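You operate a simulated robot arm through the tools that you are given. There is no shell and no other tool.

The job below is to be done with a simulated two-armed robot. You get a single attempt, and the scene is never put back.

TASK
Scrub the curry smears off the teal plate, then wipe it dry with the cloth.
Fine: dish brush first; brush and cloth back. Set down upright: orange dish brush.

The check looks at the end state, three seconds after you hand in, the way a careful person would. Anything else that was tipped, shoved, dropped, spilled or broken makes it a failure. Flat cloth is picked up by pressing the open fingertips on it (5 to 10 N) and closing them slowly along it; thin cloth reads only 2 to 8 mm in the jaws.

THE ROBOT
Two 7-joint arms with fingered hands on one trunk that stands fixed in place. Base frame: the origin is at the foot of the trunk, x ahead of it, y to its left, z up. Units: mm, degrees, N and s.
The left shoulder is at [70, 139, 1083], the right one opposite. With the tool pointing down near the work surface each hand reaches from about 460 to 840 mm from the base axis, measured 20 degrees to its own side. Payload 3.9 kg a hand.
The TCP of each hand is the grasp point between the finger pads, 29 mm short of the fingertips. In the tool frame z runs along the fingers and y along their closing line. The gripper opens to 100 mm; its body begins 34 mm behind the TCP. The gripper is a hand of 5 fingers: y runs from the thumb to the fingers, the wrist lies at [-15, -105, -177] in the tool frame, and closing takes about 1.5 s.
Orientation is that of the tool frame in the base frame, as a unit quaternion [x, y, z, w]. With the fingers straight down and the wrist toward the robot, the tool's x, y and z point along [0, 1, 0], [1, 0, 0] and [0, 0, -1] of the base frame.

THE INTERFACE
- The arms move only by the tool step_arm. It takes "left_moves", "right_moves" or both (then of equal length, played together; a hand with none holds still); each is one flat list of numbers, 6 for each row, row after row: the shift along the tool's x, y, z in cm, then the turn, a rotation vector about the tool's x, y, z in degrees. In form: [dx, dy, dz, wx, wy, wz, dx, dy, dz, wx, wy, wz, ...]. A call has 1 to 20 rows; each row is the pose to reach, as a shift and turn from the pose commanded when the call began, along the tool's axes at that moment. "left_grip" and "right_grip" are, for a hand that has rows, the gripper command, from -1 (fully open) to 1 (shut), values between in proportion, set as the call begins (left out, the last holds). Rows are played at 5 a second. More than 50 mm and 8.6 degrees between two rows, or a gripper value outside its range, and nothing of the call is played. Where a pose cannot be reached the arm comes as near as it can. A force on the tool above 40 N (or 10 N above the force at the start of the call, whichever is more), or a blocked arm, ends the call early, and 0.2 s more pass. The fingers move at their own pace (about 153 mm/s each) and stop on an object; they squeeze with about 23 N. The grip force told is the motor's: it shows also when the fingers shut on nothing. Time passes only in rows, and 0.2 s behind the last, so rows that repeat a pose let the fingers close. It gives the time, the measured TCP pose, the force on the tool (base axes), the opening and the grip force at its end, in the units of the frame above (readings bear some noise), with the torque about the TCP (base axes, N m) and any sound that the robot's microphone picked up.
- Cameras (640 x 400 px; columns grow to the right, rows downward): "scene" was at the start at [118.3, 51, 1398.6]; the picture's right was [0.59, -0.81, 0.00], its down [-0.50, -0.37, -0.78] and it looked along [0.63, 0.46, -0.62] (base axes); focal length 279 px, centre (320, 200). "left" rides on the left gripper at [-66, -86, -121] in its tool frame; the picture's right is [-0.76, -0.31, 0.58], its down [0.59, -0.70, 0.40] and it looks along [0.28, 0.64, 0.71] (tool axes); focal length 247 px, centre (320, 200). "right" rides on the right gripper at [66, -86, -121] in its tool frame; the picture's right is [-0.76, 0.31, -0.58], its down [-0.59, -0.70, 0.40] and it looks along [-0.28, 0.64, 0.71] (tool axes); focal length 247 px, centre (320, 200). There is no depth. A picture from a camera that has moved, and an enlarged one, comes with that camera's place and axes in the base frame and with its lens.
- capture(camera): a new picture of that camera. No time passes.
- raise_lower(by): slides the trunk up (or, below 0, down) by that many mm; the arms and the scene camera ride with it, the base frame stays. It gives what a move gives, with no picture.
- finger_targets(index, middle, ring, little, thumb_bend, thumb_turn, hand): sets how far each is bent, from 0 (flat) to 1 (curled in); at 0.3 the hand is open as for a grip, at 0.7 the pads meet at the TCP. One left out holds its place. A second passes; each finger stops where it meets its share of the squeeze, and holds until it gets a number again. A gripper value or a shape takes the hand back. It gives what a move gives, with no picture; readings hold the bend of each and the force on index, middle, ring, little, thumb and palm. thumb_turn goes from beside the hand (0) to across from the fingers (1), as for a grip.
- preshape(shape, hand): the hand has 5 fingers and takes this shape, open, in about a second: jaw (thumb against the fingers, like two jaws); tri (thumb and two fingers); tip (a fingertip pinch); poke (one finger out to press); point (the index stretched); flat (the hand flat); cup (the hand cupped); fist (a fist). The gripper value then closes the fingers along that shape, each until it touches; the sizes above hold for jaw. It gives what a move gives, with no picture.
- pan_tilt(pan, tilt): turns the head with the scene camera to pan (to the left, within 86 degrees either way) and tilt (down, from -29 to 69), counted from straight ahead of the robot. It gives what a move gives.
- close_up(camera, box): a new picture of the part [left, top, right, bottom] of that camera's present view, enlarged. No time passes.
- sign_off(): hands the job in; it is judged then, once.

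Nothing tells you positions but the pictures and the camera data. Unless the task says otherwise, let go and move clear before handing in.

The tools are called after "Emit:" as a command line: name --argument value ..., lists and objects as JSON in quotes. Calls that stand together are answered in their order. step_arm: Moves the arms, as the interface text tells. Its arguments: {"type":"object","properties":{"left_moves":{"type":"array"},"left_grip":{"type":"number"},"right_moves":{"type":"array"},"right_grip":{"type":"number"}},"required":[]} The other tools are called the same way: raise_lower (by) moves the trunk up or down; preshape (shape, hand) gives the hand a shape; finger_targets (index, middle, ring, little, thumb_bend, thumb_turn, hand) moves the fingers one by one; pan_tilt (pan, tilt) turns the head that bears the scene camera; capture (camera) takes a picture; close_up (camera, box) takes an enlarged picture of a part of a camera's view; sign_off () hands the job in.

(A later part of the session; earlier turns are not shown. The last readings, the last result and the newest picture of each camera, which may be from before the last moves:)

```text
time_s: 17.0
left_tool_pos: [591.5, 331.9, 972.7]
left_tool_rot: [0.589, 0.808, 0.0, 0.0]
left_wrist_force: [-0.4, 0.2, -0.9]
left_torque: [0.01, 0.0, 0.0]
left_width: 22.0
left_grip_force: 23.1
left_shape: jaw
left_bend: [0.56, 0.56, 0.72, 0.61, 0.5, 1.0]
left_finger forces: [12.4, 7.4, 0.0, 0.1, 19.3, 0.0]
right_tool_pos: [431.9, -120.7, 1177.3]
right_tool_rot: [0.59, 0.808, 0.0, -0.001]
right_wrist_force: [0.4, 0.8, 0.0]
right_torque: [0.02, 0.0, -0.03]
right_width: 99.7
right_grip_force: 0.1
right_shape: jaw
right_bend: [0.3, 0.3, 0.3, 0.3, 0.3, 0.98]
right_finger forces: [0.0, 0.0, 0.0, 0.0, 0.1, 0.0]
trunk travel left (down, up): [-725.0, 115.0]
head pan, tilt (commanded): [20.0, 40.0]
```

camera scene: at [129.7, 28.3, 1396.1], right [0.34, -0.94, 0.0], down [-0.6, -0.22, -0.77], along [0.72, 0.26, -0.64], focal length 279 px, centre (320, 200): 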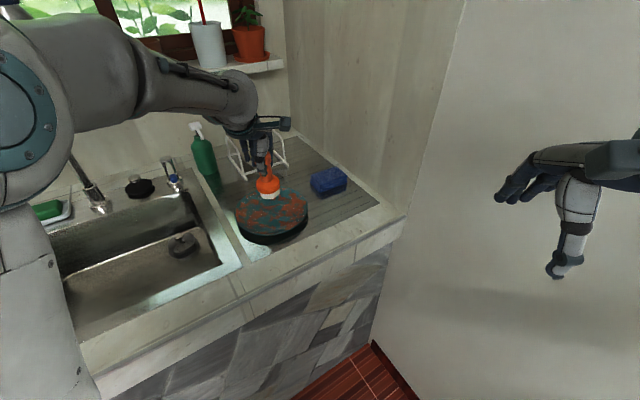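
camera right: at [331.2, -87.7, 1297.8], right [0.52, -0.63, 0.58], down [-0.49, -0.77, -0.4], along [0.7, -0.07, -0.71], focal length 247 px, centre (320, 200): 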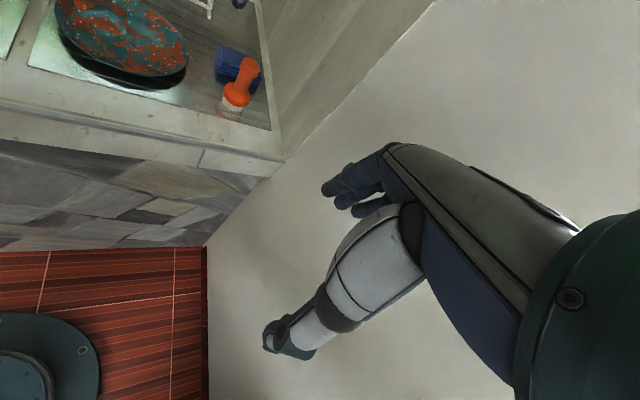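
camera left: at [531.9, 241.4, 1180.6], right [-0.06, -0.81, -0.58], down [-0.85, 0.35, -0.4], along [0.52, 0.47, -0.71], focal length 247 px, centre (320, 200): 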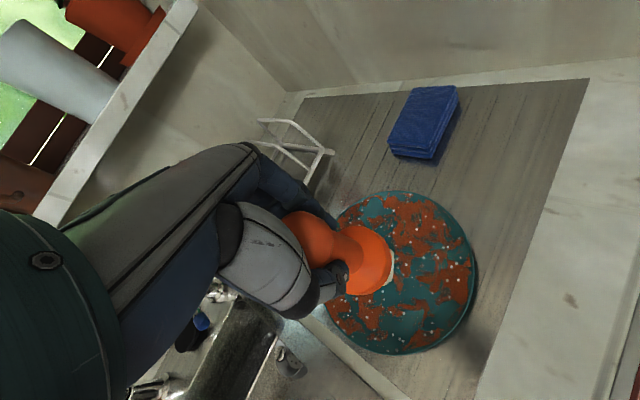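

Emit:
step_arm --left_moves '[0, 0, 0.1, 0, 0, 0, 0, 0, 0.2, 0, 0, 0, 0, 0, 0.2, 0, 0, 0]'

Emit:
close_up --camera "right" --box '[0, 0, 220, 140]'

Emit:
close_up --camera "scene" --box '[220, 140, 340, 260]'

```text
time_s: 17.8
left_tool_pos: [591.4, 332.0, 970.9]
left_tool_rot: [0.59, 0.808, 0.0, -0.001]
left_wrist_force: [0.3, 0.1, -0.8]
left_torque: [-0.04, 0.01, -0.01]
left_width: 22.1
left_grip_force: 23.2
left_shape: jaw
left_bend: [0.56, 0.56, 0.72, 0.61, 0.5, 1.0]
left_finger forces: [12.4, 7.2, 0.0, 0.0, 19.3, 0.1]
right_tool_pos: [430.7, -120.9, 1178.5]
right_tool_rot: [0.59, 0.808, 0.0, 0.0]
right_wrist_force: [-0.1, -1.1, 0.9]
right_torque: [-0.01, 0.02, 0.01]
right_width: 99.9
right_grip_force: 0.0
right_shape: jaw
right_bend: [0.3, 0.3, 0.3, 0.3, 0.3, 0.98]
right_finger forces: [0.1, 0.1, 0.0, 0.0, 0.0, 0.0]
trunk travel left (down, up): [-725.0, 115.0]
head pan, tilt (commanded): [20.0, 40.0]
```

```text
2.86 times, centred on (110, 70) of right
camera zoom: at [329.2, -86.5, 1298.5], right [0.52, -0.63, 0.58], down [-0.49, -0.78, -0.4], along [0.7, -0.07, -0.71], focal length 706 px, centre (920, 571)
```

zoom: 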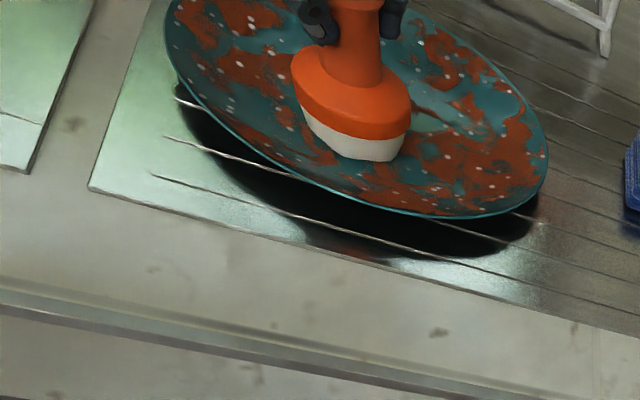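

```text
3.33 times, centred on (280, 200) of scene
camera zoom: at [129.0, 29.1, 1396.2], right [0.34, -0.94, 0.0], down [-0.6, -0.22, -0.77], along [0.72, 0.26, -0.64], focal length 929 px, centre (453, 200)
```

zoom: 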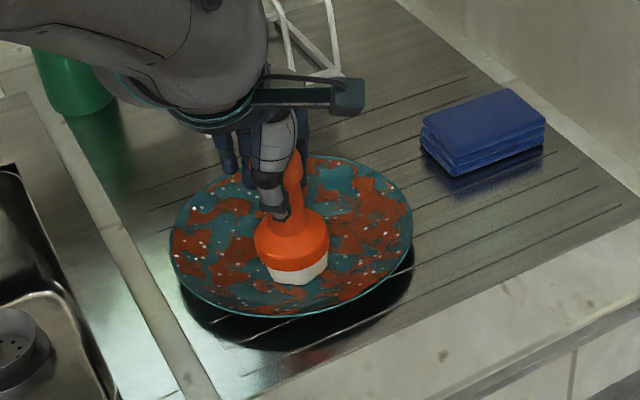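

Emit:
step_arm --left_moves '[0, 0, 0.1, 0, 0, 0, 0, 0, 0.2, 0, 0, 0, 0, 0, 0.2, 0, 0, 0]'

```text
time_s: 18.6
left_tool_pos: [591.6, 333.3, 969.3]
left_tool_rot: [0.589, 0.808, 0.0, 0.0]
left_wrist_force: [0.5, -0.6, 2.4]
left_torque: [-0.01, 0.01, -0.02]
left_width: 22.4
left_grip_force: 22.9
left_shape: jaw
left_bend: [0.56, 0.56, 0.72, 0.61, 0.5, 1.0]
left_finger forces: [13.2, 7.7, 0.1, 0.0, 19.8, 0.0]
right_tool_pos: [430.5, -122.0, 1177.6]
right_tool_rot: [0.589, 0.808, -0.001, 0.0]
right_wrist_force: [-0.6, -1.2, 0.2]
right_torque: [0.01, 0.01, 0.02]
right_width: 99.8
right_grip_force: 0.0
right_shape: jaw
right_bend: [0.3, 0.3, 0.3, 0.3, 0.3, 0.98]
right_finger forces: [0.0, 0.0, 0.1, 0.0, 0.0, 0.0]
trunk travel left (down, up): [-725.0, 115.0]
head pan, tilt (commanded): [20.0, 40.0]
```

Contact is found at about TCP z 969. I'll press a touch more and try a small stroke at the centre.

Emit:
step_arm --left_moves '[0, 0, 0.1, 0, 0, 0, 0, 0, 0.1, 0, 0, 0]'

```text
time_s: 19.2
left_tool_pos: [590.6, 332.1, 969.7]
left_tool_rot: [0.589, 0.808, 0.001, 0.001]
left_wrist_force: [1.4, 0.4, 7.1]
left_torque: [-0.03, -0.06, -0.03]
left_width: 22.7
left_grip_force: 22.8
left_shape: jaw
left_bend: [0.56, 0.56, 0.72, 0.61, 0.5, 1.0]
left_finger forces: [14.4, 8.3, 0.0, 0.1, 19.9, 0.1]
right_tool_pos: [429.2, -122.3, 1177.5]
right_tool_rot: [0.589, 0.808, 0.0, -0.001]
right_wrist_force: [0.3, 0.4, 0.1]
right_torque: [-0.03, -0.02, 0.02]
right_width: 100.0
right_grip_force: 0.0
right_shape: jaw
right_bend: [0.3, 0.3, 0.3, 0.3, 0.3, 0.98]
right_finger forces: [0.0, 0.0, 0.0, 0.1, 0.0, 0.0]
trunk travel left (down, up): [-725.0, 115.0]
head pan, tilt (commanded): [20.0, 40.0]
```

Emit:
step_arm --left_moves '[0.7, 0, 0, 0, 0, 0, 1.4, 0, 0, 0, 0, 0, 1.4, 0.7, 0, 0, 0, 0, 0.7, 1.2, 0, 0, 0, 0, 0, 1.2, 0, 0, 0, 0, -0.7, 1.2, 0, 0, 0, 0, -1.4, 0.7, 0, 0, 0, 0, -1.4, 0, 0, 0, 0, 0, -1.4, -0.7, 0, 0, 0, 0, -0.7, -1.2, 0, 0, 0, 0, 0, -1.2, 0, 0, 0, 0, 0, -0.6, 0, 0, 0, 0, 0, 0, 0, 0, 0, 0]'

Emit:
close_up --camera "right" --box '[0, 0, 220, 140]'

Emit:
close_up --camera "scene" --box '[220, 140, 340, 260]'

```text
time_s: 22.0
left_tool_pos: [590.3, 331.5, 967.8]
left_tool_rot: [0.59, 0.808, 0.0, 0.001]
left_wrist_force: [-0.5, 0.0, 6.0]
left_torque: [0.07, 0.21, 0.0]
left_width: 23.3
left_grip_force: 23.1
left_shape: jaw
left_bend: [0.56, 0.55, 0.72, 0.61, 0.49, 1.0]
left_finger forces: [15.5, 9.1, 0.1, 0.1, 22.5, 0.0]
right_tool_pos: [430.3, -121.1, 1177.7]
right_tool_rot: [0.59, 0.808, 0.0, 0.0]
right_wrist_force: [0.3, 0.5, -0.5]
right_torque: [-0.02, -0.01, 0.02]
right_width: 100.0
right_grip_force: 0.0
right_shape: jaw
right_bend: [0.3, 0.3, 0.3, 0.3, 0.3, 0.98]
right_finger forces: [0.0, 0.1, 0.0, 0.0, 0.0, 0.1]
trunk travel left (down, up): [-725.0, 115.0]
head pan, tilt (commanded): [20.0, 40.0]
```

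```text
2.86 times, centred on (110, 70) of right
camera zoom: at [328.3, -86.8, 1298.7], right [0.52, -0.63, 0.58], down [-0.49, -0.78, -0.4], along [0.7, -0.07, -0.71], focal length 706 px, centre (920, 571)
```

zoom: 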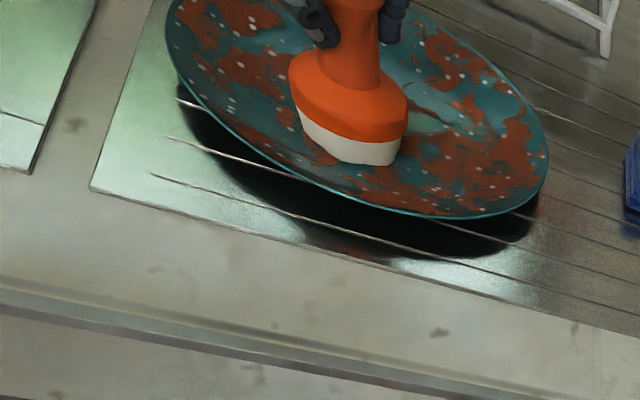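

```text
3.33 times, centred on (280, 200) of scene
camera zoom: at [128.0, 28.8, 1396.3], right [0.34, -0.94, 0.0], down [-0.6, -0.22, -0.77], along [0.72, 0.26, -0.64], focal length 929 px, centre (453, 200)
```

zoom: 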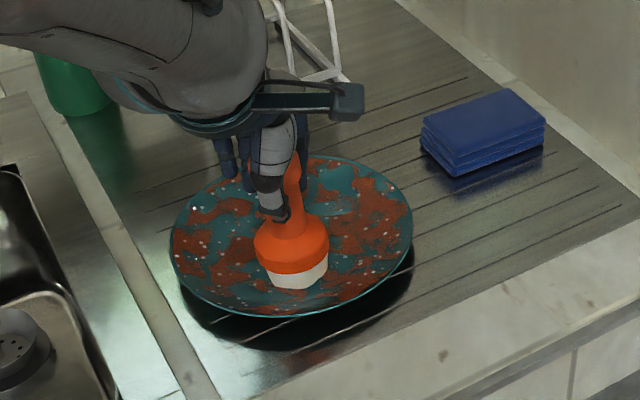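

The centre is being worked without moving the plate. I'll lift off and look at what changed and at the plate's profile.

Emit:
step_arm --left_moves '[0, 0, -2, 0, 0, 0, 0, 0, -6, 0, 0, 0, 0, 0, -10, 0, 0, 0, -1.5, 3, -13, 0, 0, 0, -4, 6, -16, 0, 0, 0, -7, 8, -18, 0, 0, 0, -7, 8, -18, 0, 0, 0]'

Emit:
close_up --camera "scene" --box '[220, 140, 340, 260]'

Emit:
close_up --camera "right" --box '[0, 0, 220, 140]'

Emit:
close_up --camera "left" --box '[280, 120, 520, 400]'

```text
time_s: 23.6
left_tool_pos: [689.5, 290.5, 1147.9]
left_tool_rot: [0.589, 0.808, 0.0, 0.0]
left_wrist_force: [-0.4, 0.2, 0.0]
left_torque: [-0.01, 0.0, -0.01]
left_width: 22.8
left_grip_force: 23.2
left_shape: jaw
left_bend: [0.56, 0.55, 0.72, 0.61, 0.5, 1.0]
left_finger forces: [13.6, 8.3, 0.0, 0.0, 19.5, 0.0]
right_tool_pos: [429.7, -119.8, 1179.2]
right_tool_rot: [0.589, 0.808, 0.0, 0.0]
right_wrist_force: [-0.3, -0.6, 0.0]
right_torque: [-0.01, -0.05, -0.03]
right_width: 99.8
right_grip_force: 0.0
right_shape: jaw
right_bend: [0.3, 0.3, 0.3, 0.3, 0.3, 0.98]
right_finger forces: [0.0, 0.0, 0.0, 0.0, 0.0, 0.1]
trunk travel left (down, up): [-725.0, 115.0]
head pan, tilt (commanded): [20.0, 40.0]
```

```text
3.33 times, centred on (280, 200) of scene
camera zoom: at [128.4, 29.7, 1396.2], right [0.34, -0.94, 0.0], down [-0.6, -0.22, -0.77], along [0.72, 0.26, -0.64], focal length 929 px, centre (453, 200)
```

zoom: 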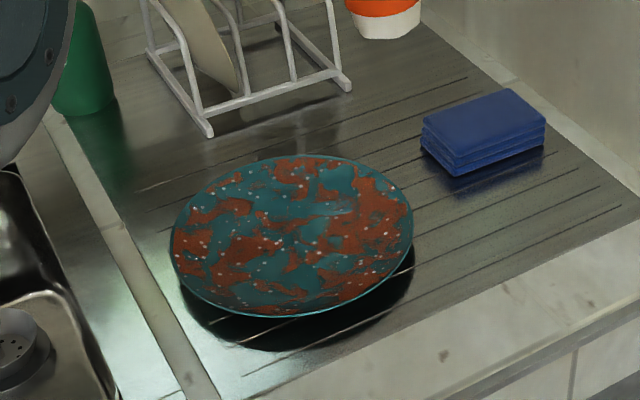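

```text
2.86 times, centred on (110, 70) of right
camera zoom: at [328.7, -86.0, 1298.7], right [0.52, -0.63, 0.58], down [-0.49, -0.78, -0.4], along [0.7, -0.07, -0.71], focal length 706 px, centre (920, 571)
```

zoom: 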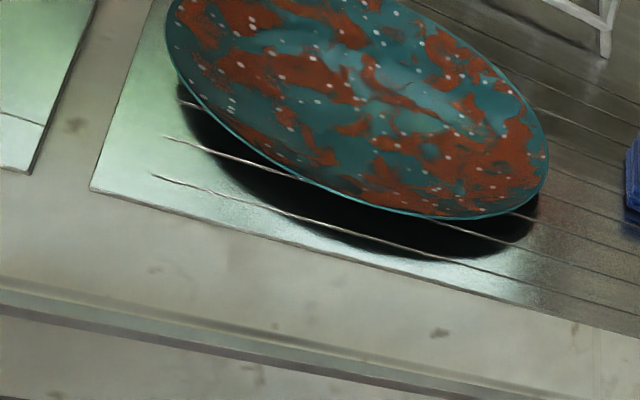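

```text
1.43 times, centred on (400, 260) of left
camera zoom: at [627.9, 202.2, 1268.0], right [-0.06, -0.81, -0.58], down [-0.85, 0.35, -0.4], along [0.52, 0.47, -0.71], focal length 353 px, centre (206, 114)
```

zoom: 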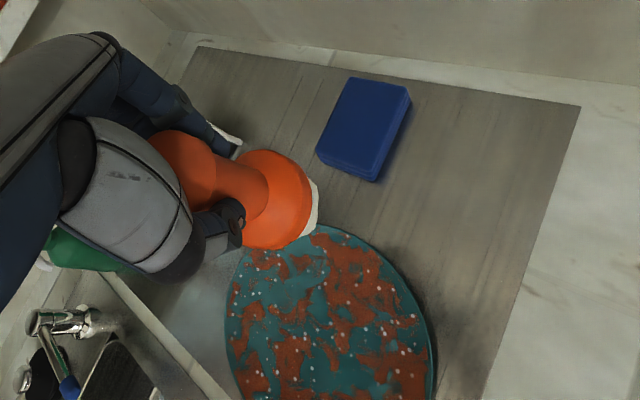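

Emit:
close_up --camera "scene" --box '[230, 180, 310, 240]'

Emit:
close_up --camera "right" --box '[50, 0, 200, 90]'

```text
6.67 times, centred on (270, 210) of scene
camera zoom: at [128.4, 29.7, 1396.2], right [0.34, -0.94, 0.0], down [-0.6, -0.22, -0.77], along [0.72, 0.26, -0.64], focal length 1859 px, centre (653, 133)
```

zoom: 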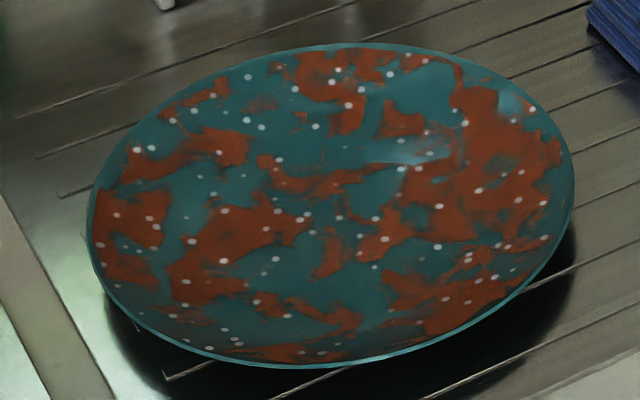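

```text
4.27 times, centred on (125, 45) of right
camera zoom: at [328.7, -86.0, 1298.7], right [0.52, -0.63, 0.58], down [-0.49, -0.78, -0.4], along [0.7, -0.07, -0.71], focal length 1054 px, centre (1152, 861)
```

zoom: 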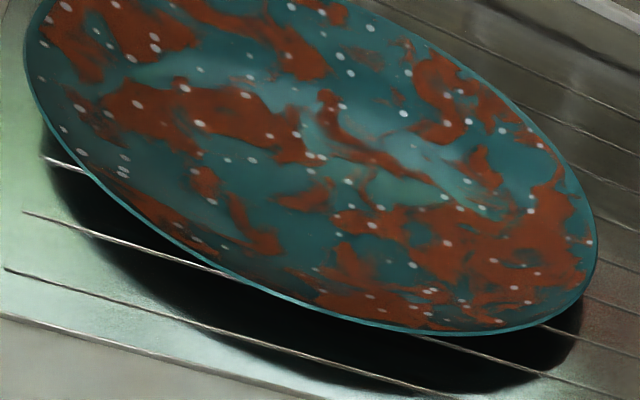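

The plate is a shallow bowl, and after correcting for perspective its true centre is nearer (600, 336). I'll re-centre the brush there and feel the surface height at the centre.

Emit:
step_arm --left_moves '[2.0, -2.0, 2.0, 0, 0, 0, 4.5, -4.3, 5.0, 0, 0, 0, 7.1, -6.88, 8.0, 0, 0, 0, 7.1, -6.88, 12.0, 0, 0, 0, 7.1, -6.88, 15.0, 0, 0, 0, 7.1, -6.88, 16.6, 0, 0, 0, 7.1, -6.88, 17.2, 0, 0, 0, 7.1, -6.88, 17.2, 0, 0, 0]'

Emit:
step_arm --left_moves '[0, 0, 0.2, 0, 0, 0, 0, 0, 0.4, 0, 0, 0, 0, 0, 0.4, 0, 0, 0]'

Emit:
close_up --camera "scene" --box '[230, 160, 310, 240]'

```text
time_s: 25.4
left_tool_pos: [600.8, 336.1, 976.0]
left_tool_rot: [0.589, 0.808, 0.001, 0.0]
left_wrist_force: [-0.2, -0.4, -1.3]
left_torque: [-0.02, 0.02, 0.01]
left_width: 23.0
left_grip_force: 23.4
left_shape: jaw
left_bend: [0.56, 0.55, 0.72, 0.61, 0.5, 1.0]
left_finger forces: [13.4, 8.6, 0.0, 0.0, 19.2, 0.0]
right_tool_pos: [430.3, -120.9, 1177.2]
right_tool_rot: [0.589, 0.808, 0.0, -0.001]
right_wrist_force: [-0.5, 0.5, -0.6]
right_torque: [0.01, 0.01, 0.02]
right_width: 99.6
right_grip_force: 0.1
right_shape: jaw
right_bend: [0.3, 0.3, 0.3, 0.3, 0.3, 0.98]
right_finger forces: [0.0, 0.2, 0.0, 0.0, 0.1, 0.0]
trunk travel left (down, up): [-725.0, 115.0]
head pan, tilt (commanded): [20.0, 40.0]
```

```text
time_s: 26.2
left_tool_pos: [601.8, 336.2, 972.3]
left_tool_rot: [0.59, 0.808, 0.0, 0.0]
left_wrist_force: [0.4, 0.0, -1.3]
left_torque: [-0.01, 0.03, 0.0]
left_width: 22.7
left_grip_force: 23.1
left_shape: jaw
left_bend: [0.56, 0.55, 0.72, 0.61, 0.5, 1.0]
left_finger forces: [13.3, 8.6, 0.0, 0.0, 19.3, 0.0]
right_tool_pos: [430.4, -122.0, 1177.7]
right_tool_rot: [0.589, 0.808, 0.0, -0.001]
right_wrist_force: [-0.4, 0.6, -0.1]
right_torque: [0.01, -0.03, 0.0]
right_width: 99.8
right_grip_force: 0.1
right_shape: jaw
right_bend: [0.3, 0.3, 0.3, 0.3, 0.3, 0.98]
right_finger forces: [0.1, 0.0, 0.0, 0.0, 0.1, 0.0]
trunk travel left (down, up): [-725.0, 115.0]
head pan, tilt (commanded): [20.0, 40.0]
```

```text
5.00 times, centred on (270, 200) of scene
camera zoom: at [129.0, 29.1, 1396.2], right [0.34, -0.94, 0.0], down [-0.6, -0.22, -0.77], along [0.72, 0.26, -0.64], focal length 1394 px, centre (570, 200)
```

zoom: 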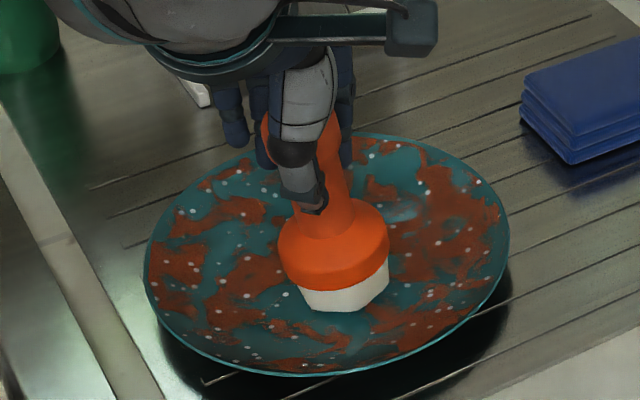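

Emit:
step_arm --left_moves '[0, 0, 0.15, 0, 0, 0, 0, 0, 0.3, 0, 0, 0, 0, 0, 0.3, 0, 0, 0]'

Emit:
step_arm --left_moves '[0, 0, 0.1, 0, 0, 0, 0, 0, 0.2, 0, 0, 0, 0, 0, 0.2, 0, 0, 0]'

```text
time_s: 27.0
left_tool_pos: [600.7, 336.5, 969.3]
left_tool_rot: [0.589, 0.808, 0.002, 0.0]
left_wrist_force: [-0.2, 0.6, 1.5]
left_torque: [0.01, 0.0, 0.0]
left_width: 23.0
left_grip_force: 23.1
left_shape: jaw
left_bend: [0.56, 0.55, 0.72, 0.61, 0.74, 1.0]
left_finger forces: [13.6, 8.7, 0.1, 0.0, 19.3, 0.1]
right_tool_pos: [430.7, -121.1, 1177.6]
right_tool_rot: [0.589, 0.808, -0.001, 0.001]
right_wrist_force: [0.7, 0.5, 0.1]
right_torque: [0.02, -0.01, 0.0]
right_width: 100.0
right_grip_force: 0.0
right_shape: jaw
right_bend: [0.3, 0.3, 0.3, 0.3, 0.3, 0.98]
right_finger forces: [0.0, 0.0, 0.0, 0.1, 0.0, 0.0]
trunk travel left (down, up): [-725.0, 115.0]
head pan, tilt (commanded): [20.0, 40.0]
```

```text
time_s: 27.8
left_tool_pos: [601.6, 335.4, 969.2]
left_tool_rot: [0.589, 0.808, 0.002, 0.002]
left_wrist_force: [1.2, -2.0, 6.9]
left_torque: [-0.01, -0.02, 0.0]
left_width: 23.0
left_grip_force: 22.5
left_shape: jaw
left_bend: [0.56, 0.55, 0.72, 0.61, 0.74, 1.0]
left_finger forces: [14.5, 9.0, 0.0, 0.0, 20.0, 0.0]
right_tool_pos: [430.0, -121.9, 1178.3]
right_tool_rot: [0.589, 0.808, 0.0, 0.0]
right_wrist_force: [-1.1, -0.6, -0.4]
right_torque: [0.0, -0.02, -0.02]
right_width: 99.9
right_grip_force: 0.0
right_shape: jaw
right_bend: [0.3, 0.3, 0.3, 0.3, 0.3, 0.98]
right_finger forces: [0.0, 0.1, 0.1, 0.0, 0.0, 0.0]
trunk travel left (down, up): [-725.0, 115.0]
head pan, tilt (commanded): [20.0, 40.0]
```

Contact again at TCP z about 969, at 8 N. The thumb bend reading changed, so I'll check the grip before stroking.

Emit:
close_up --camera "left" --box '[220, 120, 480, 360]'

Emit:
close_up --camera "scene" --box '[230, 150, 310, 240]'

Emit:
close_up --camera "right" --box '[50, 0, 210, 90]'

```text
1.67 times, centred on (350, 240) of left
camera zoom: at [539.9, 246.7, 1088.6], right [-0.06, -0.81, -0.58], down [-0.85, 0.35, -0.4], along [0.53, 0.47, -0.71], focal length 412 px, centre (270, 133)
```

zoom: 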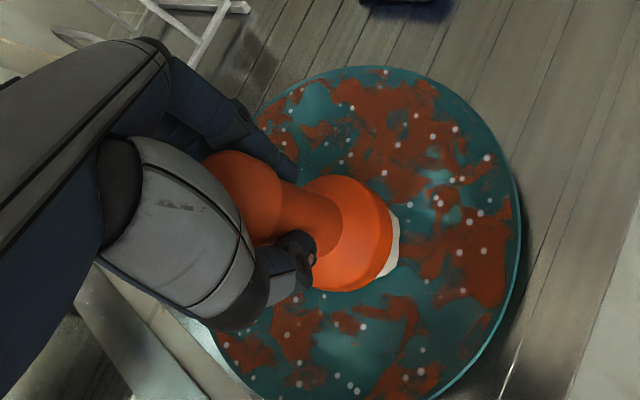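

```text
4.44 times, centred on (270, 195) of scene
camera zoom: at [127.9, 28.1, 1396.4], right [0.34, -0.94, 0.0], down [-0.6, -0.22, -0.77], along [0.72, 0.26, -0.64], focal length 1239 px, centre (542, 222)
```

zoom: 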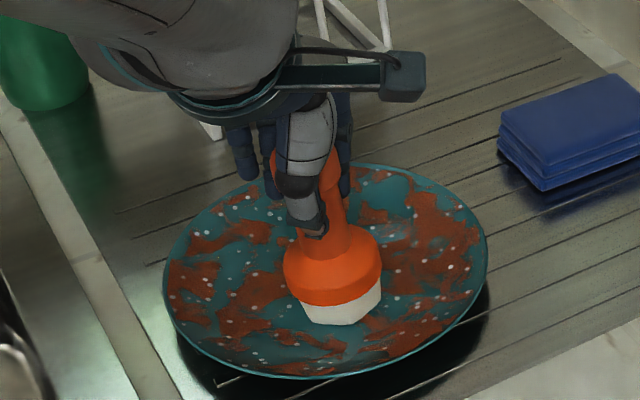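

```text
4.00 times, centred on (130, 45) of right
camera zoom: at [328.2, -87.4, 1298.8], right [0.52, -0.63, 0.58], down [-0.49, -0.77, -0.4], along [0.7, -0.07, -0.71], focal length 988 px, centre (1080, 820)
```

zoom: 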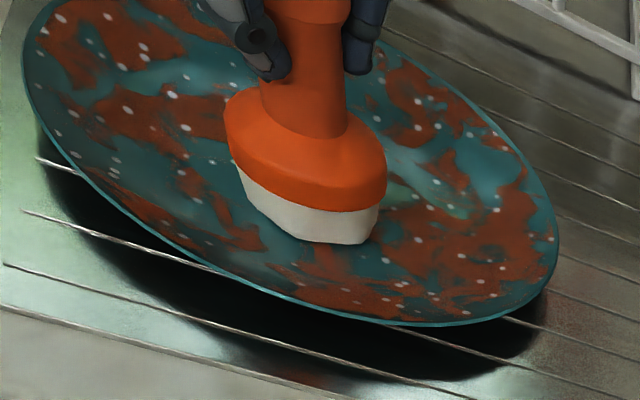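

The grip still holds well. I'll probe the bowl's slope by moving 35 mm to one side and feeling for the surface there.

Emit:
step_arm --left_moves '[0, 0, -1.6, 0, 0, 0, 2.0, 0, -1.6, 0, 0, 0, 3.5, 0, -1.6, 0, 0, 0, 3.5, 0, -1.3, 0, 0, 0, 3.5, 0, -1.1, 0, 0, 0, 3.5, 0, -1.1, 0, 0, 0]'

Emit:
step_arm --left_moves '[0, 0, 0.1, 0, 0, 0, 0, 0, 0.2, 0, 0, 0, 0, 0, 0.2, 0, 0, 0]'

```text
time_s: 29.2
left_tool_pos: [591.5, 369.4, 977.3]
left_tool_rot: [0.589, 0.808, 0.0, 0.0]
left_wrist_force: [-0.1, 0.9, -0.4]
left_torque: [0.02, 0.02, 0.01]
left_width: 23.0
left_grip_force: 23.0
left_shape: jaw
left_bend: [0.56, 0.55, 0.72, 0.61, 0.74, 1.0]
left_finger forces: [13.3, 8.8, 0.0, 0.0, 19.3, 0.1]
right_tool_pos: [431.4, -121.3, 1179.2]
right_tool_rot: [0.589, 0.808, 0.0, 0.0]
right_wrist_force: [0.0, 0.4, -0.3]
right_torque: [-0.02, -0.01, -0.03]
right_width: 99.9
right_grip_force: 0.0
right_shape: jaw
right_bend: [0.3, 0.3, 0.3, 0.3, 0.3, 0.98]
right_finger forces: [0.0, 0.0, 0.0, 0.0, 0.0, 0.1]
trunk travel left (down, up): [-725.0, 115.0]
head pan, tilt (commanded): [20.0, 40.0]
```

```text
time_s: 30.0
left_tool_pos: [591.2, 369.1, 975.0]
left_tool_rot: [0.589, 0.808, -0.001, 0.0]
left_wrist_force: [-0.5, -0.1, -0.7]
left_torque: [0.01, -0.02, -0.01]
left_width: 22.8
left_grip_force: 23.4
left_shape: jaw
left_bend: [0.56, 0.55, 0.72, 0.61, 0.74, 1.0]
left_finger forces: [13.3, 8.7, 0.0, 0.0, 19.3, 0.1]
right_tool_pos: [430.7, -121.8, 1176.9]
right_tool_rot: [0.589, 0.808, 0.0, 0.0]
right_wrist_force: [0.5, -0.2, 0.6]
right_torque: [0.0, 0.01, -0.01]
right_width: 99.8
right_grip_force: 0.0
right_shape: jaw
right_bend: [0.3, 0.3, 0.3, 0.3, 0.3, 0.98]
right_finger forces: [0.1, 0.0, 0.1, 0.0, 0.1, 0.0]
trunk travel left (down, up): [-725.0, 115.0]
head pan, tilt (commanded): [20.0, 40.0]
```

Emit:
step_arm --left_moves '[0, 0, 0.1, 0, 0, 0, 0, 0, 0.2, 0, 0, 0, 0, 0, 0.2, 0, 0, 0]'

Emit:
step_arm --left_moves '[0, 0, 0.1, 0, 0, 0, 0, 0, 0.15, 0, 0, 0, 0, 0, 0.15, 0, 0, 0]'

```text
time_s: 30.8
left_tool_pos: [589.8, 368.9, 973.8]
left_tool_rot: [0.589, 0.808, 0.0, 0.0]
left_wrist_force: [-0.6, -0.5, -0.3]
left_torque: [0.01, 0.02, 0.0]
left_width: 22.7
left_grip_force: 22.7
left_shape: jaw
left_bend: [0.56, 0.55, 0.72, 0.61, 0.74, 1.0]
left_finger forces: [13.3, 8.7, 0.0, 0.0, 19.4, 0.1]
right_tool_pos: [429.7, -120.9, 1177.7]
right_tool_rot: [0.589, 0.808, 0.001, 0.0]
right_wrist_force: [-0.4, 0.7, 0.2]
right_torque: [0.01, -0.01, -0.02]
right_width: 99.8
right_grip_force: 0.1
right_shape: jaw
right_bend: [0.3, 0.3, 0.3, 0.3, 0.3, 0.98]
right_finger forces: [0.0, 0.0, 0.0, 0.1, 0.0, 0.1]
trunk travel left (down, up): [-725.0, 115.0]
head pan, tilt (commanded): [20.0, 40.0]
```

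```text
time_s: 31.6
left_tool_pos: [592.1, 368.9, 972.4]
left_tool_rot: [0.589, 0.808, -0.001, 0.0]
left_wrist_force: [0.1, 0.3, 0.4]
left_torque: [0.0, -0.02, -0.01]
left_width: 22.9
left_grip_force: 22.7
left_shape: jaw
left_bend: [0.56, 0.55, 0.72, 0.61, 0.74, 1.0]
left_finger forces: [13.3, 8.7, 0.1, 0.1, 19.4, 0.0]
right_tool_pos: [430.1, -121.3, 1177.9]
right_tool_rot: [0.589, 0.808, 0.001, 0.001]
right_wrist_force: [0.1, 0.2, 0.9]
right_torque: [0.01, -0.01, 0.02]
right_width: 100.0
right_grip_force: 0.0
right_shape: jaw
right_bend: [0.3, 0.3, 0.3, 0.3, 0.3, 0.98]
right_finger forces: [0.0, 0.0, 0.0, 0.0, 0.0, 0.0]
trunk travel left (down, up): [-725.0, 115.0]
head pan, tilt (commanded): [20.0, 40.0]
```

Emit:
step_arm --left_moves '[0, 0, 0.1, 0, 0, 0, 0, 0, 0.15, 0, 0, 0, 0, 0, 0.15, 0, 0, 0]'

Emit:
close_up --camera "scene" --box '[230, 150, 310, 240]'

Emit:
close_up --camera "right" --box '[50, 0, 210, 90]'

```text
time_s: 32.4
left_tool_pos: [591.0, 368.2, 969.3]
left_tool_rot: [0.589, 0.808, 0.0, 0.0]
left_wrist_force: [0.1, 1.3, -0.2]
left_torque: [0.0, 0.01, 0.0]
left_width: 22.7
left_grip_force: 23.0
left_shape: jaw
left_bend: [0.56, 0.55, 0.72, 0.61, 0.74, 1.0]
left_finger forces: [13.4, 8.7, 0.0, 0.0, 19.3, 0.0]
right_tool_pos: [431.3, -121.3, 1177.3]
right_tool_rot: [0.589, 0.808, 0.0, 0.0]
right_wrist_force: [0.3, 0.9, 1.1]
right_torque: [-0.01, 0.0, 0.02]
right_width: 99.8
right_grip_force: 0.0
right_shape: jaw
right_bend: [0.3, 0.3, 0.3, 0.3, 0.3, 0.98]
right_finger forces: [0.0, 0.0, 0.1, 0.0, 0.1, 0.1]
trunk travel left (down, up): [-725.0, 115.0]
head pan, tilt (commanded): [20.0, 40.0]
```

```text
4.44 times, centred on (270, 195) of scene
camera zoom: at [129.0, 29.1, 1396.2], right [0.34, -0.94, 0.0], down [-0.6, -0.22, -0.77], along [0.72, 0.26, -0.64], focal length 1239 px, centre (542, 222)
```

zoom: 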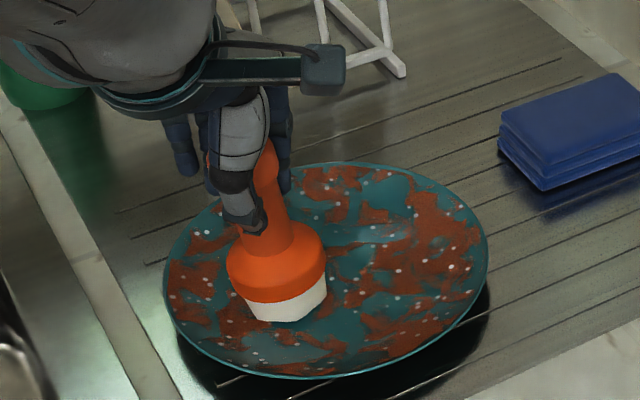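

```text
4.00 times, centred on (130, 45) of right
camera zoom: at [329.2, -86.5, 1298.5], right [0.52, -0.63, 0.58], down [-0.49, -0.78, -0.4], along [0.7, -0.07, -0.71], focal length 988 px, centre (1080, 820)
```

zoom: 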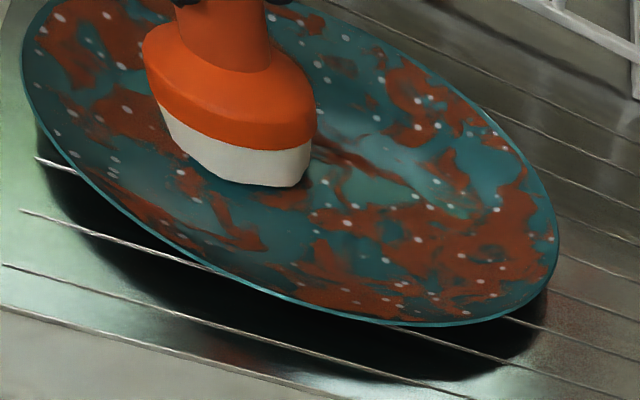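

Emit:
step_arm --left_moves '[0, 0, 0.1, 0, 0, 0, 0, 0, 0.15, 0, 0, 0, 0, 0, 0.15, 0, 0, 0]'

Emit:
step_arm --left_moves '[0, 0, 0.1, 0, 0, 0, 0, 0, 0.15, 0, 0, 0, 0, 0, 0.15, 0, 0, 0]'

```text
time_s: 33.2
left_tool_pos: [589.7, 368.8, 970.4]
left_tool_rot: [0.589, 0.808, 0.0, -0.001]
left_wrist_force: [0.5, 0.7, -0.8]
left_torque: [0.03, -0.03, -0.03]
left_width: 22.7
left_grip_force: 22.9
left_shape: jaw
left_bend: [0.56, 0.55, 0.72, 0.61, 0.74, 1.0]
left_finger forces: [13.4, 8.7, 0.0, 0.0, 19.3, 0.0]
right_tool_pos: [430.3, -120.8, 1177.2]
right_tool_rot: [0.589, 0.808, 0.0, 0.0]
right_wrist_force: [0.4, 0.1, -0.5]
right_torque: [-0.02, -0.03, 0.02]
right_width: 99.7
right_grip_force: 0.1
right_shape: jaw
right_bend: [0.3, 0.3, 0.3, 0.3, 0.3, 0.98]
right_finger forces: [0.0, 0.0, 0.1, 0.1, 0.0, 0.1]
trunk travel left (down, up): [-725.0, 115.0]
head pan, tilt (commanded): [20.0, 40.0]
```

```text
time_s: 34.0
left_tool_pos: [590.7, 367.7, 968.8]
left_tool_rot: [0.589, 0.808, 0.001, 0.001]
left_wrist_force: [0.1, -0.7, 4.2]
left_torque: [-0.02, 0.04, -0.02]
left_width: 22.9
left_grip_force: 23.1
left_shape: jaw
left_bend: [0.56, 0.55, 0.72, 0.61, 0.74, 1.0]
left_finger forces: [14.0, 8.9, 0.0, 0.0, 20.2, 0.0]
right_tool_pos: [429.4, -122.2, 1178.1]
right_tool_rot: [0.59, 0.808, 0.0, 0.0]
right_wrist_force: [-0.1, -1.3, 0.0]
right_torque: [-0.02, -0.04, 0.01]
right_width: 100.0
right_grip_force: 0.1
right_shape: jaw
right_bend: [0.3, 0.3, 0.3, 0.3, 0.3, 0.98]
right_finger forces: [0.1, 0.0, 0.0, 0.0, 0.0, 0.0]
trunk travel left (down, up): [-725.0, 115.0]
head pan, tilt (commanded): [20.0, 40.0]
```

The contact height is the same 35 mm out, so the plate's working surface is flat. I'll scrub the inner zone now with overlapping strokes at about 7–8 N.

Emit:
step_arm --left_moves '[-1.5, 0, 0.1, 0, 0, 0, -3.5, 0, 0.1, 0, 0, 0, -5.5, 0, 0.1, 0, 0, 0, -6.7, 0, 0.1, 0, 0, 0, -6.3, 1.5, 0.1, 0, 0, 0, -4.5, 1.5, 0.1, 0, 0, 0, -2.5, 1.5, 0.1, 0, 0, 0, -0.7, 1.5, 0.1, 0, 0, 0, -1.7, 3.0, 0.1, 0, 0, 0, -3.5, 3.2, 0.1, 0, 0, 0, -5.3, 3.0, 0.1, 0, 0, 0, -6.5, 1.2, 0.1, 0, 0, 0, -6.5, -0.8, 0.1, 0, 0, 0, -6.1, -1.6, 0.1, 0, 0, 0, -4.3, -1.6, 0.1, 0, 0, 0, -2.5, -1.6, 0.1, 0, 0, 0, -0.7, -1.6, 0.1, 0, 0, 0, -1.7, -3.0, 0.1, 0, 0, 0, -3.5, -3.3, 0.1, 0, 0, 0, -5.3, -3.0, 0.1, 0, 0, 0]'

Emit:
close_up --camera "scene" --box '[230, 150, 310, 240]'

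Emit:
close_up --camera "right" --box '[50, 0, 210, 90]'

Emit:
close_up --camera "left" --box '[220, 120, 480, 360]'

```text
time_s: 38.2
left_tool_pos: [576.5, 312.0, 969.9]
left_tool_rot: [0.59, 0.808, 0.002, 0.002]
left_wrist_force: [4.9, 8.6, 25.5]
left_torque: [0.52, -0.47, 0.11]
left_width: 22.8
left_grip_force: 23.3
left_shape: jaw
left_bend: [0.57, 0.54, 0.73, 0.61, 0.51, 1.0]
left_finger forces: [15.7, 16.6, 0.1, 0.0, 18.7, 0.1]
right_tool_pos: [427.3, -121.9, 1179.6]
right_tool_rot: [0.59, 0.808, 0.001, 0.0]
right_wrist_force: [-0.7, 0.4, -0.5]
right_torque: [0.0, 0.01, -0.02]
right_width: 99.8
right_grip_force: 0.1
right_shape: jaw
right_bend: [0.3, 0.3, 0.3, 0.3, 0.3, 0.98]
right_finger forces: [0.1, 0.0, 0.0, 0.0, 0.0, 0.0]
trunk travel left (down, up): [-725.0, 115.0]
head pan, tilt (commanded): [20.0, 40.0]
```

```text
4.44 times, centred on (270, 195) of scene
camera zoom: at [125.9, 28.8, 1396.7], right [0.34, -0.94, 0.0], down [-0.6, -0.22, -0.77], along [0.72, 0.26, -0.64], focal length 1239 px, centre (542, 222)
```

zoom: 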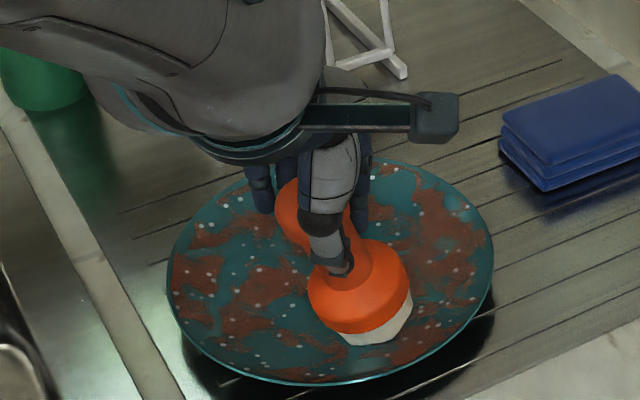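

```text
4.00 times, centred on (130, 45) of right
camera zoom: at [326.4, -86.7, 1299.5], right [0.52, -0.63, 0.58], down [-0.49, -0.78, -0.4], along [0.7, -0.07, -0.71], focal length 988 px, centre (1080, 820)
```

zoom: 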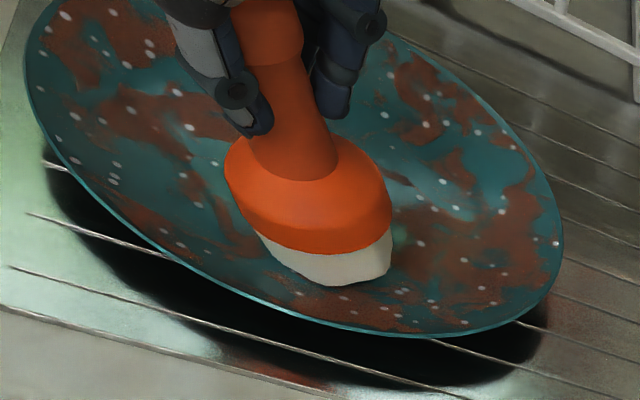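

```text
1.67 times, centred on (350, 240) of left
camera zoom: at [514.1, 222.2, 1089.7], right [-0.06, -0.81, -0.58], down [-0.85, 0.35, -0.4], along [0.53, 0.47, -0.71], focal length 412 px, centre (270, 133)
```

zoom: 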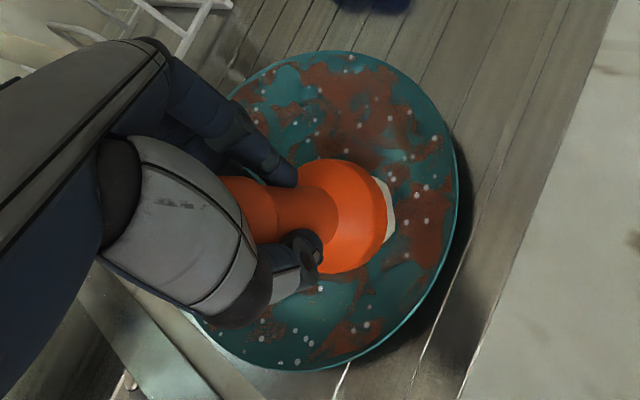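

The smears are fading, but the force crept up to 25 N and the brush leaned in the grip. I'll lift off and check its tilt.

Emit:
step_arm --left_moves '[0, 0, -0.5, 0, 0, 0, 0.6, 0.8, -1.5, 0, 0, 0, 1.2, 1.8, -4.0, 0, 0, 0, 1.8, 3.0, -7.0, 0, 0, 0, 1.8, 3.0, -7.0, 0, 0, 0]'

Emit:
close_up --camera "scene" --box '[230, 140, 310, 240]'

Emit:
close_up --camera "right" --box '[50, 0, 210, 90]'

Emit:
close_up --camera "left" --box '[220, 120, 480, 360]'

```text
time_s: 39.4
left_tool_pos: [599.9, 336.0, 1037.2]
left_tool_rot: [0.589, 0.808, 0.0, 0.0]
left_wrist_force: [0.6, 0.8, -1.9]
left_torque: [-0.02, 0.01, -0.02]
left_width: 22.3
left_grip_force: 23.4
left_shape: jaw
left_bend: [0.57, 0.55, 0.72, 0.61, 0.73, 1.0]
left_finger forces: [10.5, 8.1, 1.1, 0.0, 18.6, 0.0]
right_tool_pos: [429.6, -120.6, 1178.3]
right_tool_rot: [0.589, 0.808, 0.0, 0.0]
right_wrist_force: [0.8, 0.2, 0.7]
right_torque: [-0.02, -0.01, -0.01]
right_width: 99.8
right_grip_force: 0.0
right_shape: jaw
right_bend: [0.3, 0.3, 0.3, 0.3, 0.3, 0.98]
right_finger forces: [0.1, 0.0, 0.1, 0.0, 0.1, 0.0]
trunk travel left (down, up): [-725.0, 115.0]
head pan, tilt (commanded): [20.0, 40.0]
```

```text
4.00 times, centred on (270, 190) of scene
camera zoom: at [128.9, 29.2, 1396.2], right [0.34, -0.94, 0.0], down [-0.6, -0.22, -0.77], along [0.72, 0.26, -0.64], focal length 1115 px, centre (520, 240)
```

zoom: 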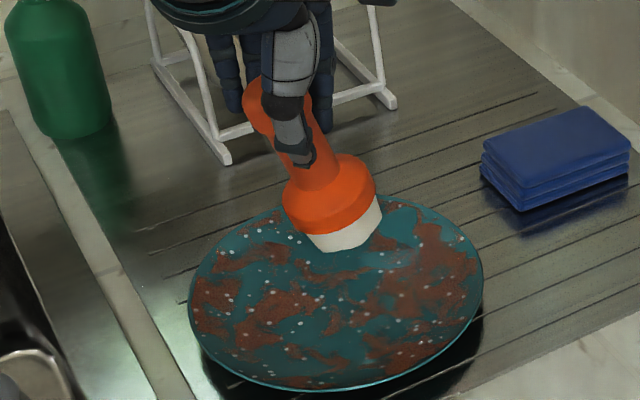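

```text
4.00 times, centred on (130, 45) of right
camera zoom: at [329.1, -86.4, 1298.5], right [0.52, -0.63, 0.58], down [-0.49, -0.78, -0.4], along [0.7, -0.07, -0.71], focal length 988 px, centre (1080, 820)
```

zoom: 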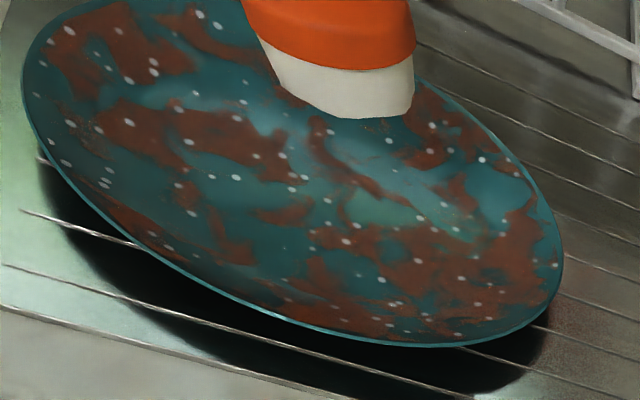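

```text
1.67 times, centred on (350, 240) of left
camera zoom: at [538.9, 247.6, 1157.3], right [-0.06, -0.81, -0.58], down [-0.85, 0.35, -0.4], along [0.52, 0.47, -0.71], focal length 412 px, centre (270, 133)
```

zoom: 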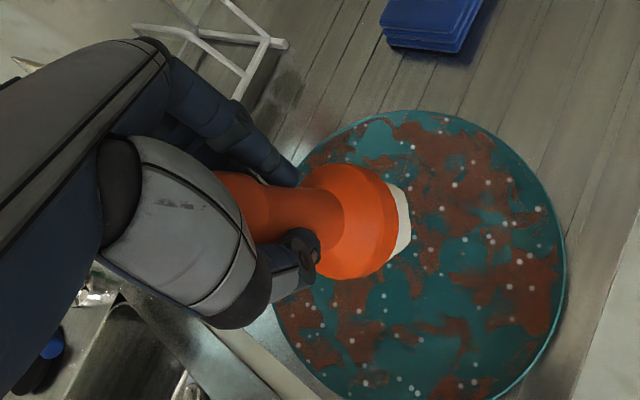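

The smears are dulling from orange to brown, so scrubbing works, but the brush has pivoted about 20° in the pinch. I'll rotate the hand to bring the brush upright, then set it on the plate and re-grip lower so the knob seats in the palm.

Emit:
step_arm --left_moves '[0, 0, 0, 0, 6, 0, 0, 0, 0, 0, 12, 0, 0, 0, 0, 0, 18, 0, 0, 0, 0, 0, 20, 0, 0, 0, 0, 0, 20, 0]'

Emit:
close_up --camera "scene" --box '[230, 140, 310, 240]'

Emit:
close_up --camera "right" --box '[50, 0, 210, 90]'

Emit:
capture --camera "left"

```text
time_s: 40.6
left_tool_pos: [601.3, 336.5, 1037.0]
left_tool_rot: [0.58, 0.796, 0.102, -0.14]
left_wrist_force: [0.8, 0.7, -1.6]
left_torque: [-0.02, 0.0, 0.0]
left_width: 22.0
left_grip_force: 23.6
left_shape: jaw
left_bend: [0.57, 0.55, 0.72, 0.61, 0.73, 1.0]
left_finger forces: [10.7, 8.0, 1.3, 0.1, 18.6, 0.0]
right_tool_pos: [429.9, -120.0, 1177.3]
right_tool_rot: [0.589, 0.808, 0.0, 0.0]
right_wrist_force: [0.0, -0.2, 0.3]
right_torque: [0.04, 0.02, 0.0]
right_width: 99.7
right_grip_force: 0.0
right_shape: jaw
right_bend: [0.3, 0.3, 0.3, 0.3, 0.3, 0.98]
right_finger forces: [0.1, 0.0, 0.0, 0.1, 0.0, 0.0]
trunk travel left (down, up): [-725.0, 115.0]
head pan, tilt (commanded): [20.0, 40.0]
```

```text
4.00 times, centred on (270, 190) of scene
camera zoom: at [128.9, 29.4, 1396.2], right [0.34, -0.94, 0.0], down [-0.6, -0.22, -0.77], along [0.72, 0.26, -0.64], focal length 1115 px, centre (520, 240)
```

zoom: 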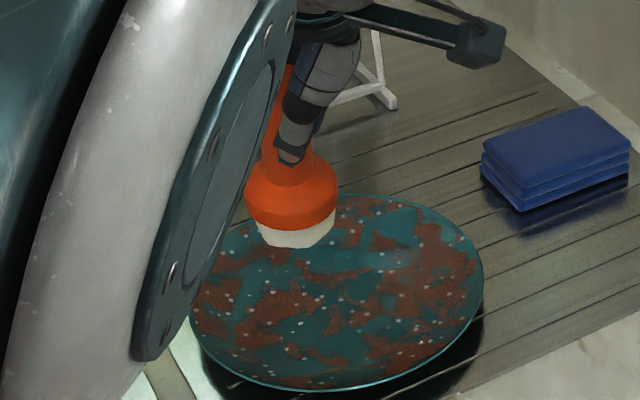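

```text
4.00 times, centred on (130, 45) of right
camera zoom: at [329.1, -86.3, 1298.6], right [0.52, -0.63, 0.58], down [-0.49, -0.78, -0.4], along [0.7, -0.07, -0.71], focal length 988 px, centre (1080, 820)
```

zoom: 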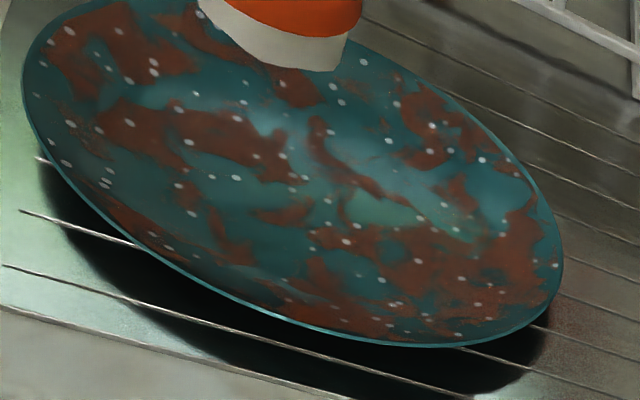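

```text
taken
camera left: at [551.3, 212.2, 1127.0], right [-0.14, -0.58, -0.8], down [-0.88, 0.44, -0.17], along [0.46, 0.68, -0.57], focal length 247 px, centre (320, 200)
```

left: 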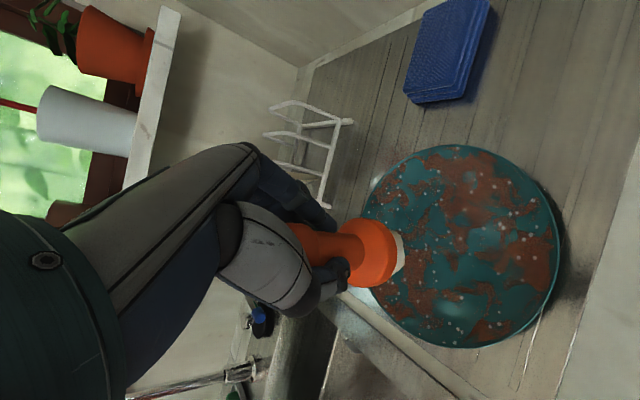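

Emit:
step_arm --left_moves '[0, 0, 0, 0, -6, 0, 0, 0, 0, 0, -6, 0]'

Emit:
close_up --camera "scene" --box '[230, 140, 310, 240]'

Emit:
capture --camera "scene"

```text
time_s: 41.2
left_tool_pos: [601.5, 335.2, 1036.4]
left_tool_rot: [0.585, 0.802, 0.072, -0.099]
left_wrist_force: [0.3, 0.6, -0.9]
left_torque: [-0.01, 0.01, 0.02]
left_width: 21.8
left_grip_force: 23.1
left_shape: jaw
left_bend: [0.57, 0.55, 0.72, 0.61, 0.73, 1.0]
left_finger forces: [10.5, 8.0, 1.2, 0.0, 18.6, 0.0]
right_tool_pos: [431.4, -122.9, 1178.2]
right_tool_rot: [0.589, 0.808, 0.0, -0.001]
right_wrist_force: [-0.6, -1.0, 0.1]
right_torque: [0.04, 0.0, -0.01]
right_width: 99.8
right_grip_force: 0.0
right_shape: jaw
right_bend: [0.3, 0.3, 0.3, 0.3, 0.3, 0.98]
right_finger forces: [0.0, 0.0, 0.0, 0.0, 0.0, 0.1]
trunk travel left (down, up): [-725.0, 115.0]
head pan, tilt (commanded): [20.0, 40.0]
```

```text
4.00 times, centred on (270, 190) of scene
camera zoom: at [129.4, 28.2, 1396.2], right [0.34, -0.94, 0.0], down [-0.6, -0.22, -0.77], along [0.72, 0.26, -0.64], focal length 1115 px, centre (520, 240)
```

zoom: 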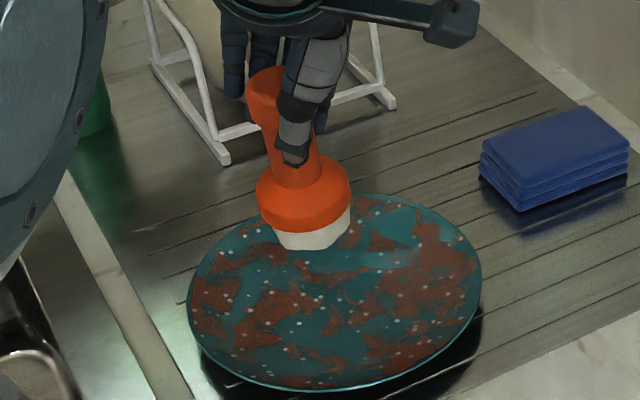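

```text
taken
camera scene: at [129.4, 28.2, 1396.2], right [0.34, -0.94, 0.0], down [-0.6, -0.22, -0.77], along [0.72, 0.26, -0.64], focal length 279 px, centre (320, 200)
```

scene: 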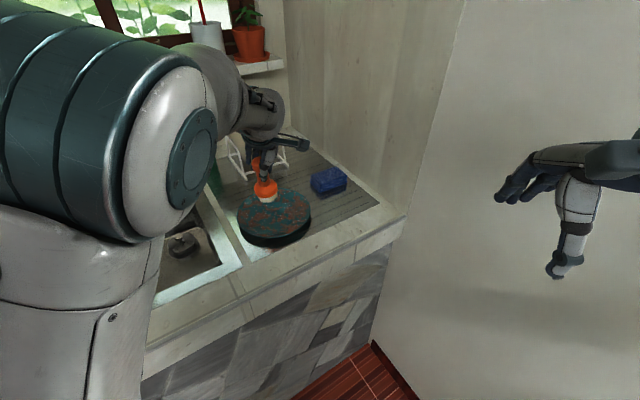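

The brush is close to upright now. I'll lower it onto the plate centre (the hand stays tilted 14°).

Emit:
step_arm --left_moves '[-0.48, 0, 1.94, 0, 0, 0, -0.97, 0, 3.88, 0, 0, 0, -1.36, 0, 5.43, 0, 0, 0, -1.5, 0, 6.02, 0, 0, 0, -1.5, 0, 6.02, 0, 0, 0]'

Emit:
close_up --camera "scene" --box '[230, 150, 310, 240]'

Emit:
close_up --camera "right" --box '[50, 0, 210, 90]'

```text
time_s: 42.4
left_tool_pos: [600.8, 335.2, 976.2]
left_tool_rot: [0.585, 0.802, 0.072, -0.099]
left_wrist_force: [-0.6, 0.1, -0.7]
left_torque: [-0.04, 0.01, -0.03]
left_width: 22.1
left_grip_force: 23.3
left_shape: jaw
left_bend: [0.57, 0.55, 0.72, 0.61, 0.73, 1.0]
left_finger forces: [10.6, 8.1, 1.4, 0.1, 18.7, 0.0]
right_tool_pos: [429.9, -121.3, 1176.8]
right_tool_rot: [0.589, 0.808, -0.001, 0.001]
right_wrist_force: [0.8, -0.3, -0.2]
right_torque: [0.01, -0.02, -0.02]
right_width: 99.8
right_grip_force: 0.1
right_shape: jaw
right_bend: [0.3, 0.3, 0.3, 0.3, 0.3, 0.98]
right_finger forces: [0.0, 0.1, 0.1, 0.1, 0.0, 0.0]
trunk travel left (down, up): [-725.0, 115.0]
head pan, tilt (commanded): [20.0, 40.0]
```

```text
4.44 times, centred on (270, 195) of scene
camera zoom: at [128.9, 29.1, 1396.2], right [0.34, -0.94, 0.0], down [-0.6, -0.22, -0.77], along [0.72, 0.26, -0.64], focal length 1239 px, centre (542, 222)
```

zoom: 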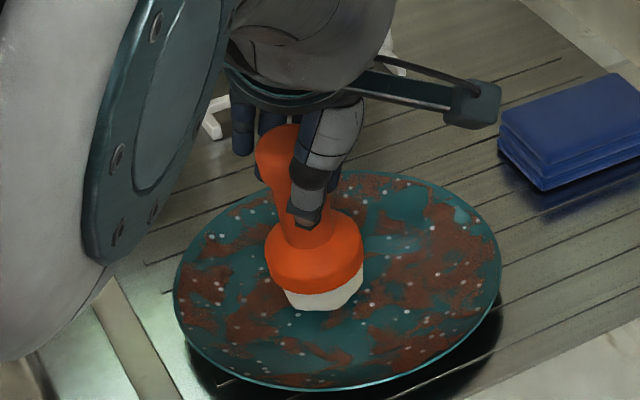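

```text
4.00 times, centred on (130, 45) of right
camera zoom: at [329.1, -86.5, 1298.6], right [0.52, -0.63, 0.58], down [-0.49, -0.78, -0.4], along [0.7, -0.07, -0.71], focal length 988 px, centre (1080, 820)
```

zoom: 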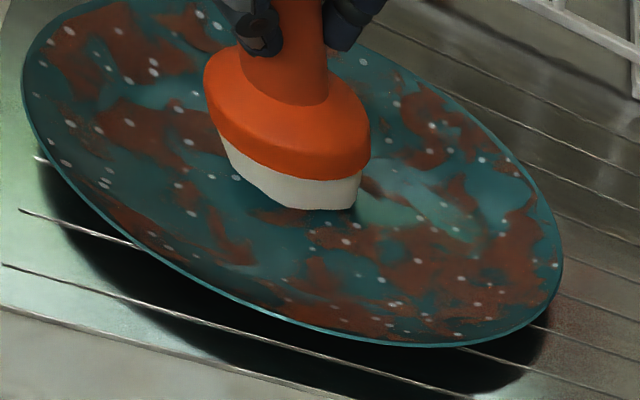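

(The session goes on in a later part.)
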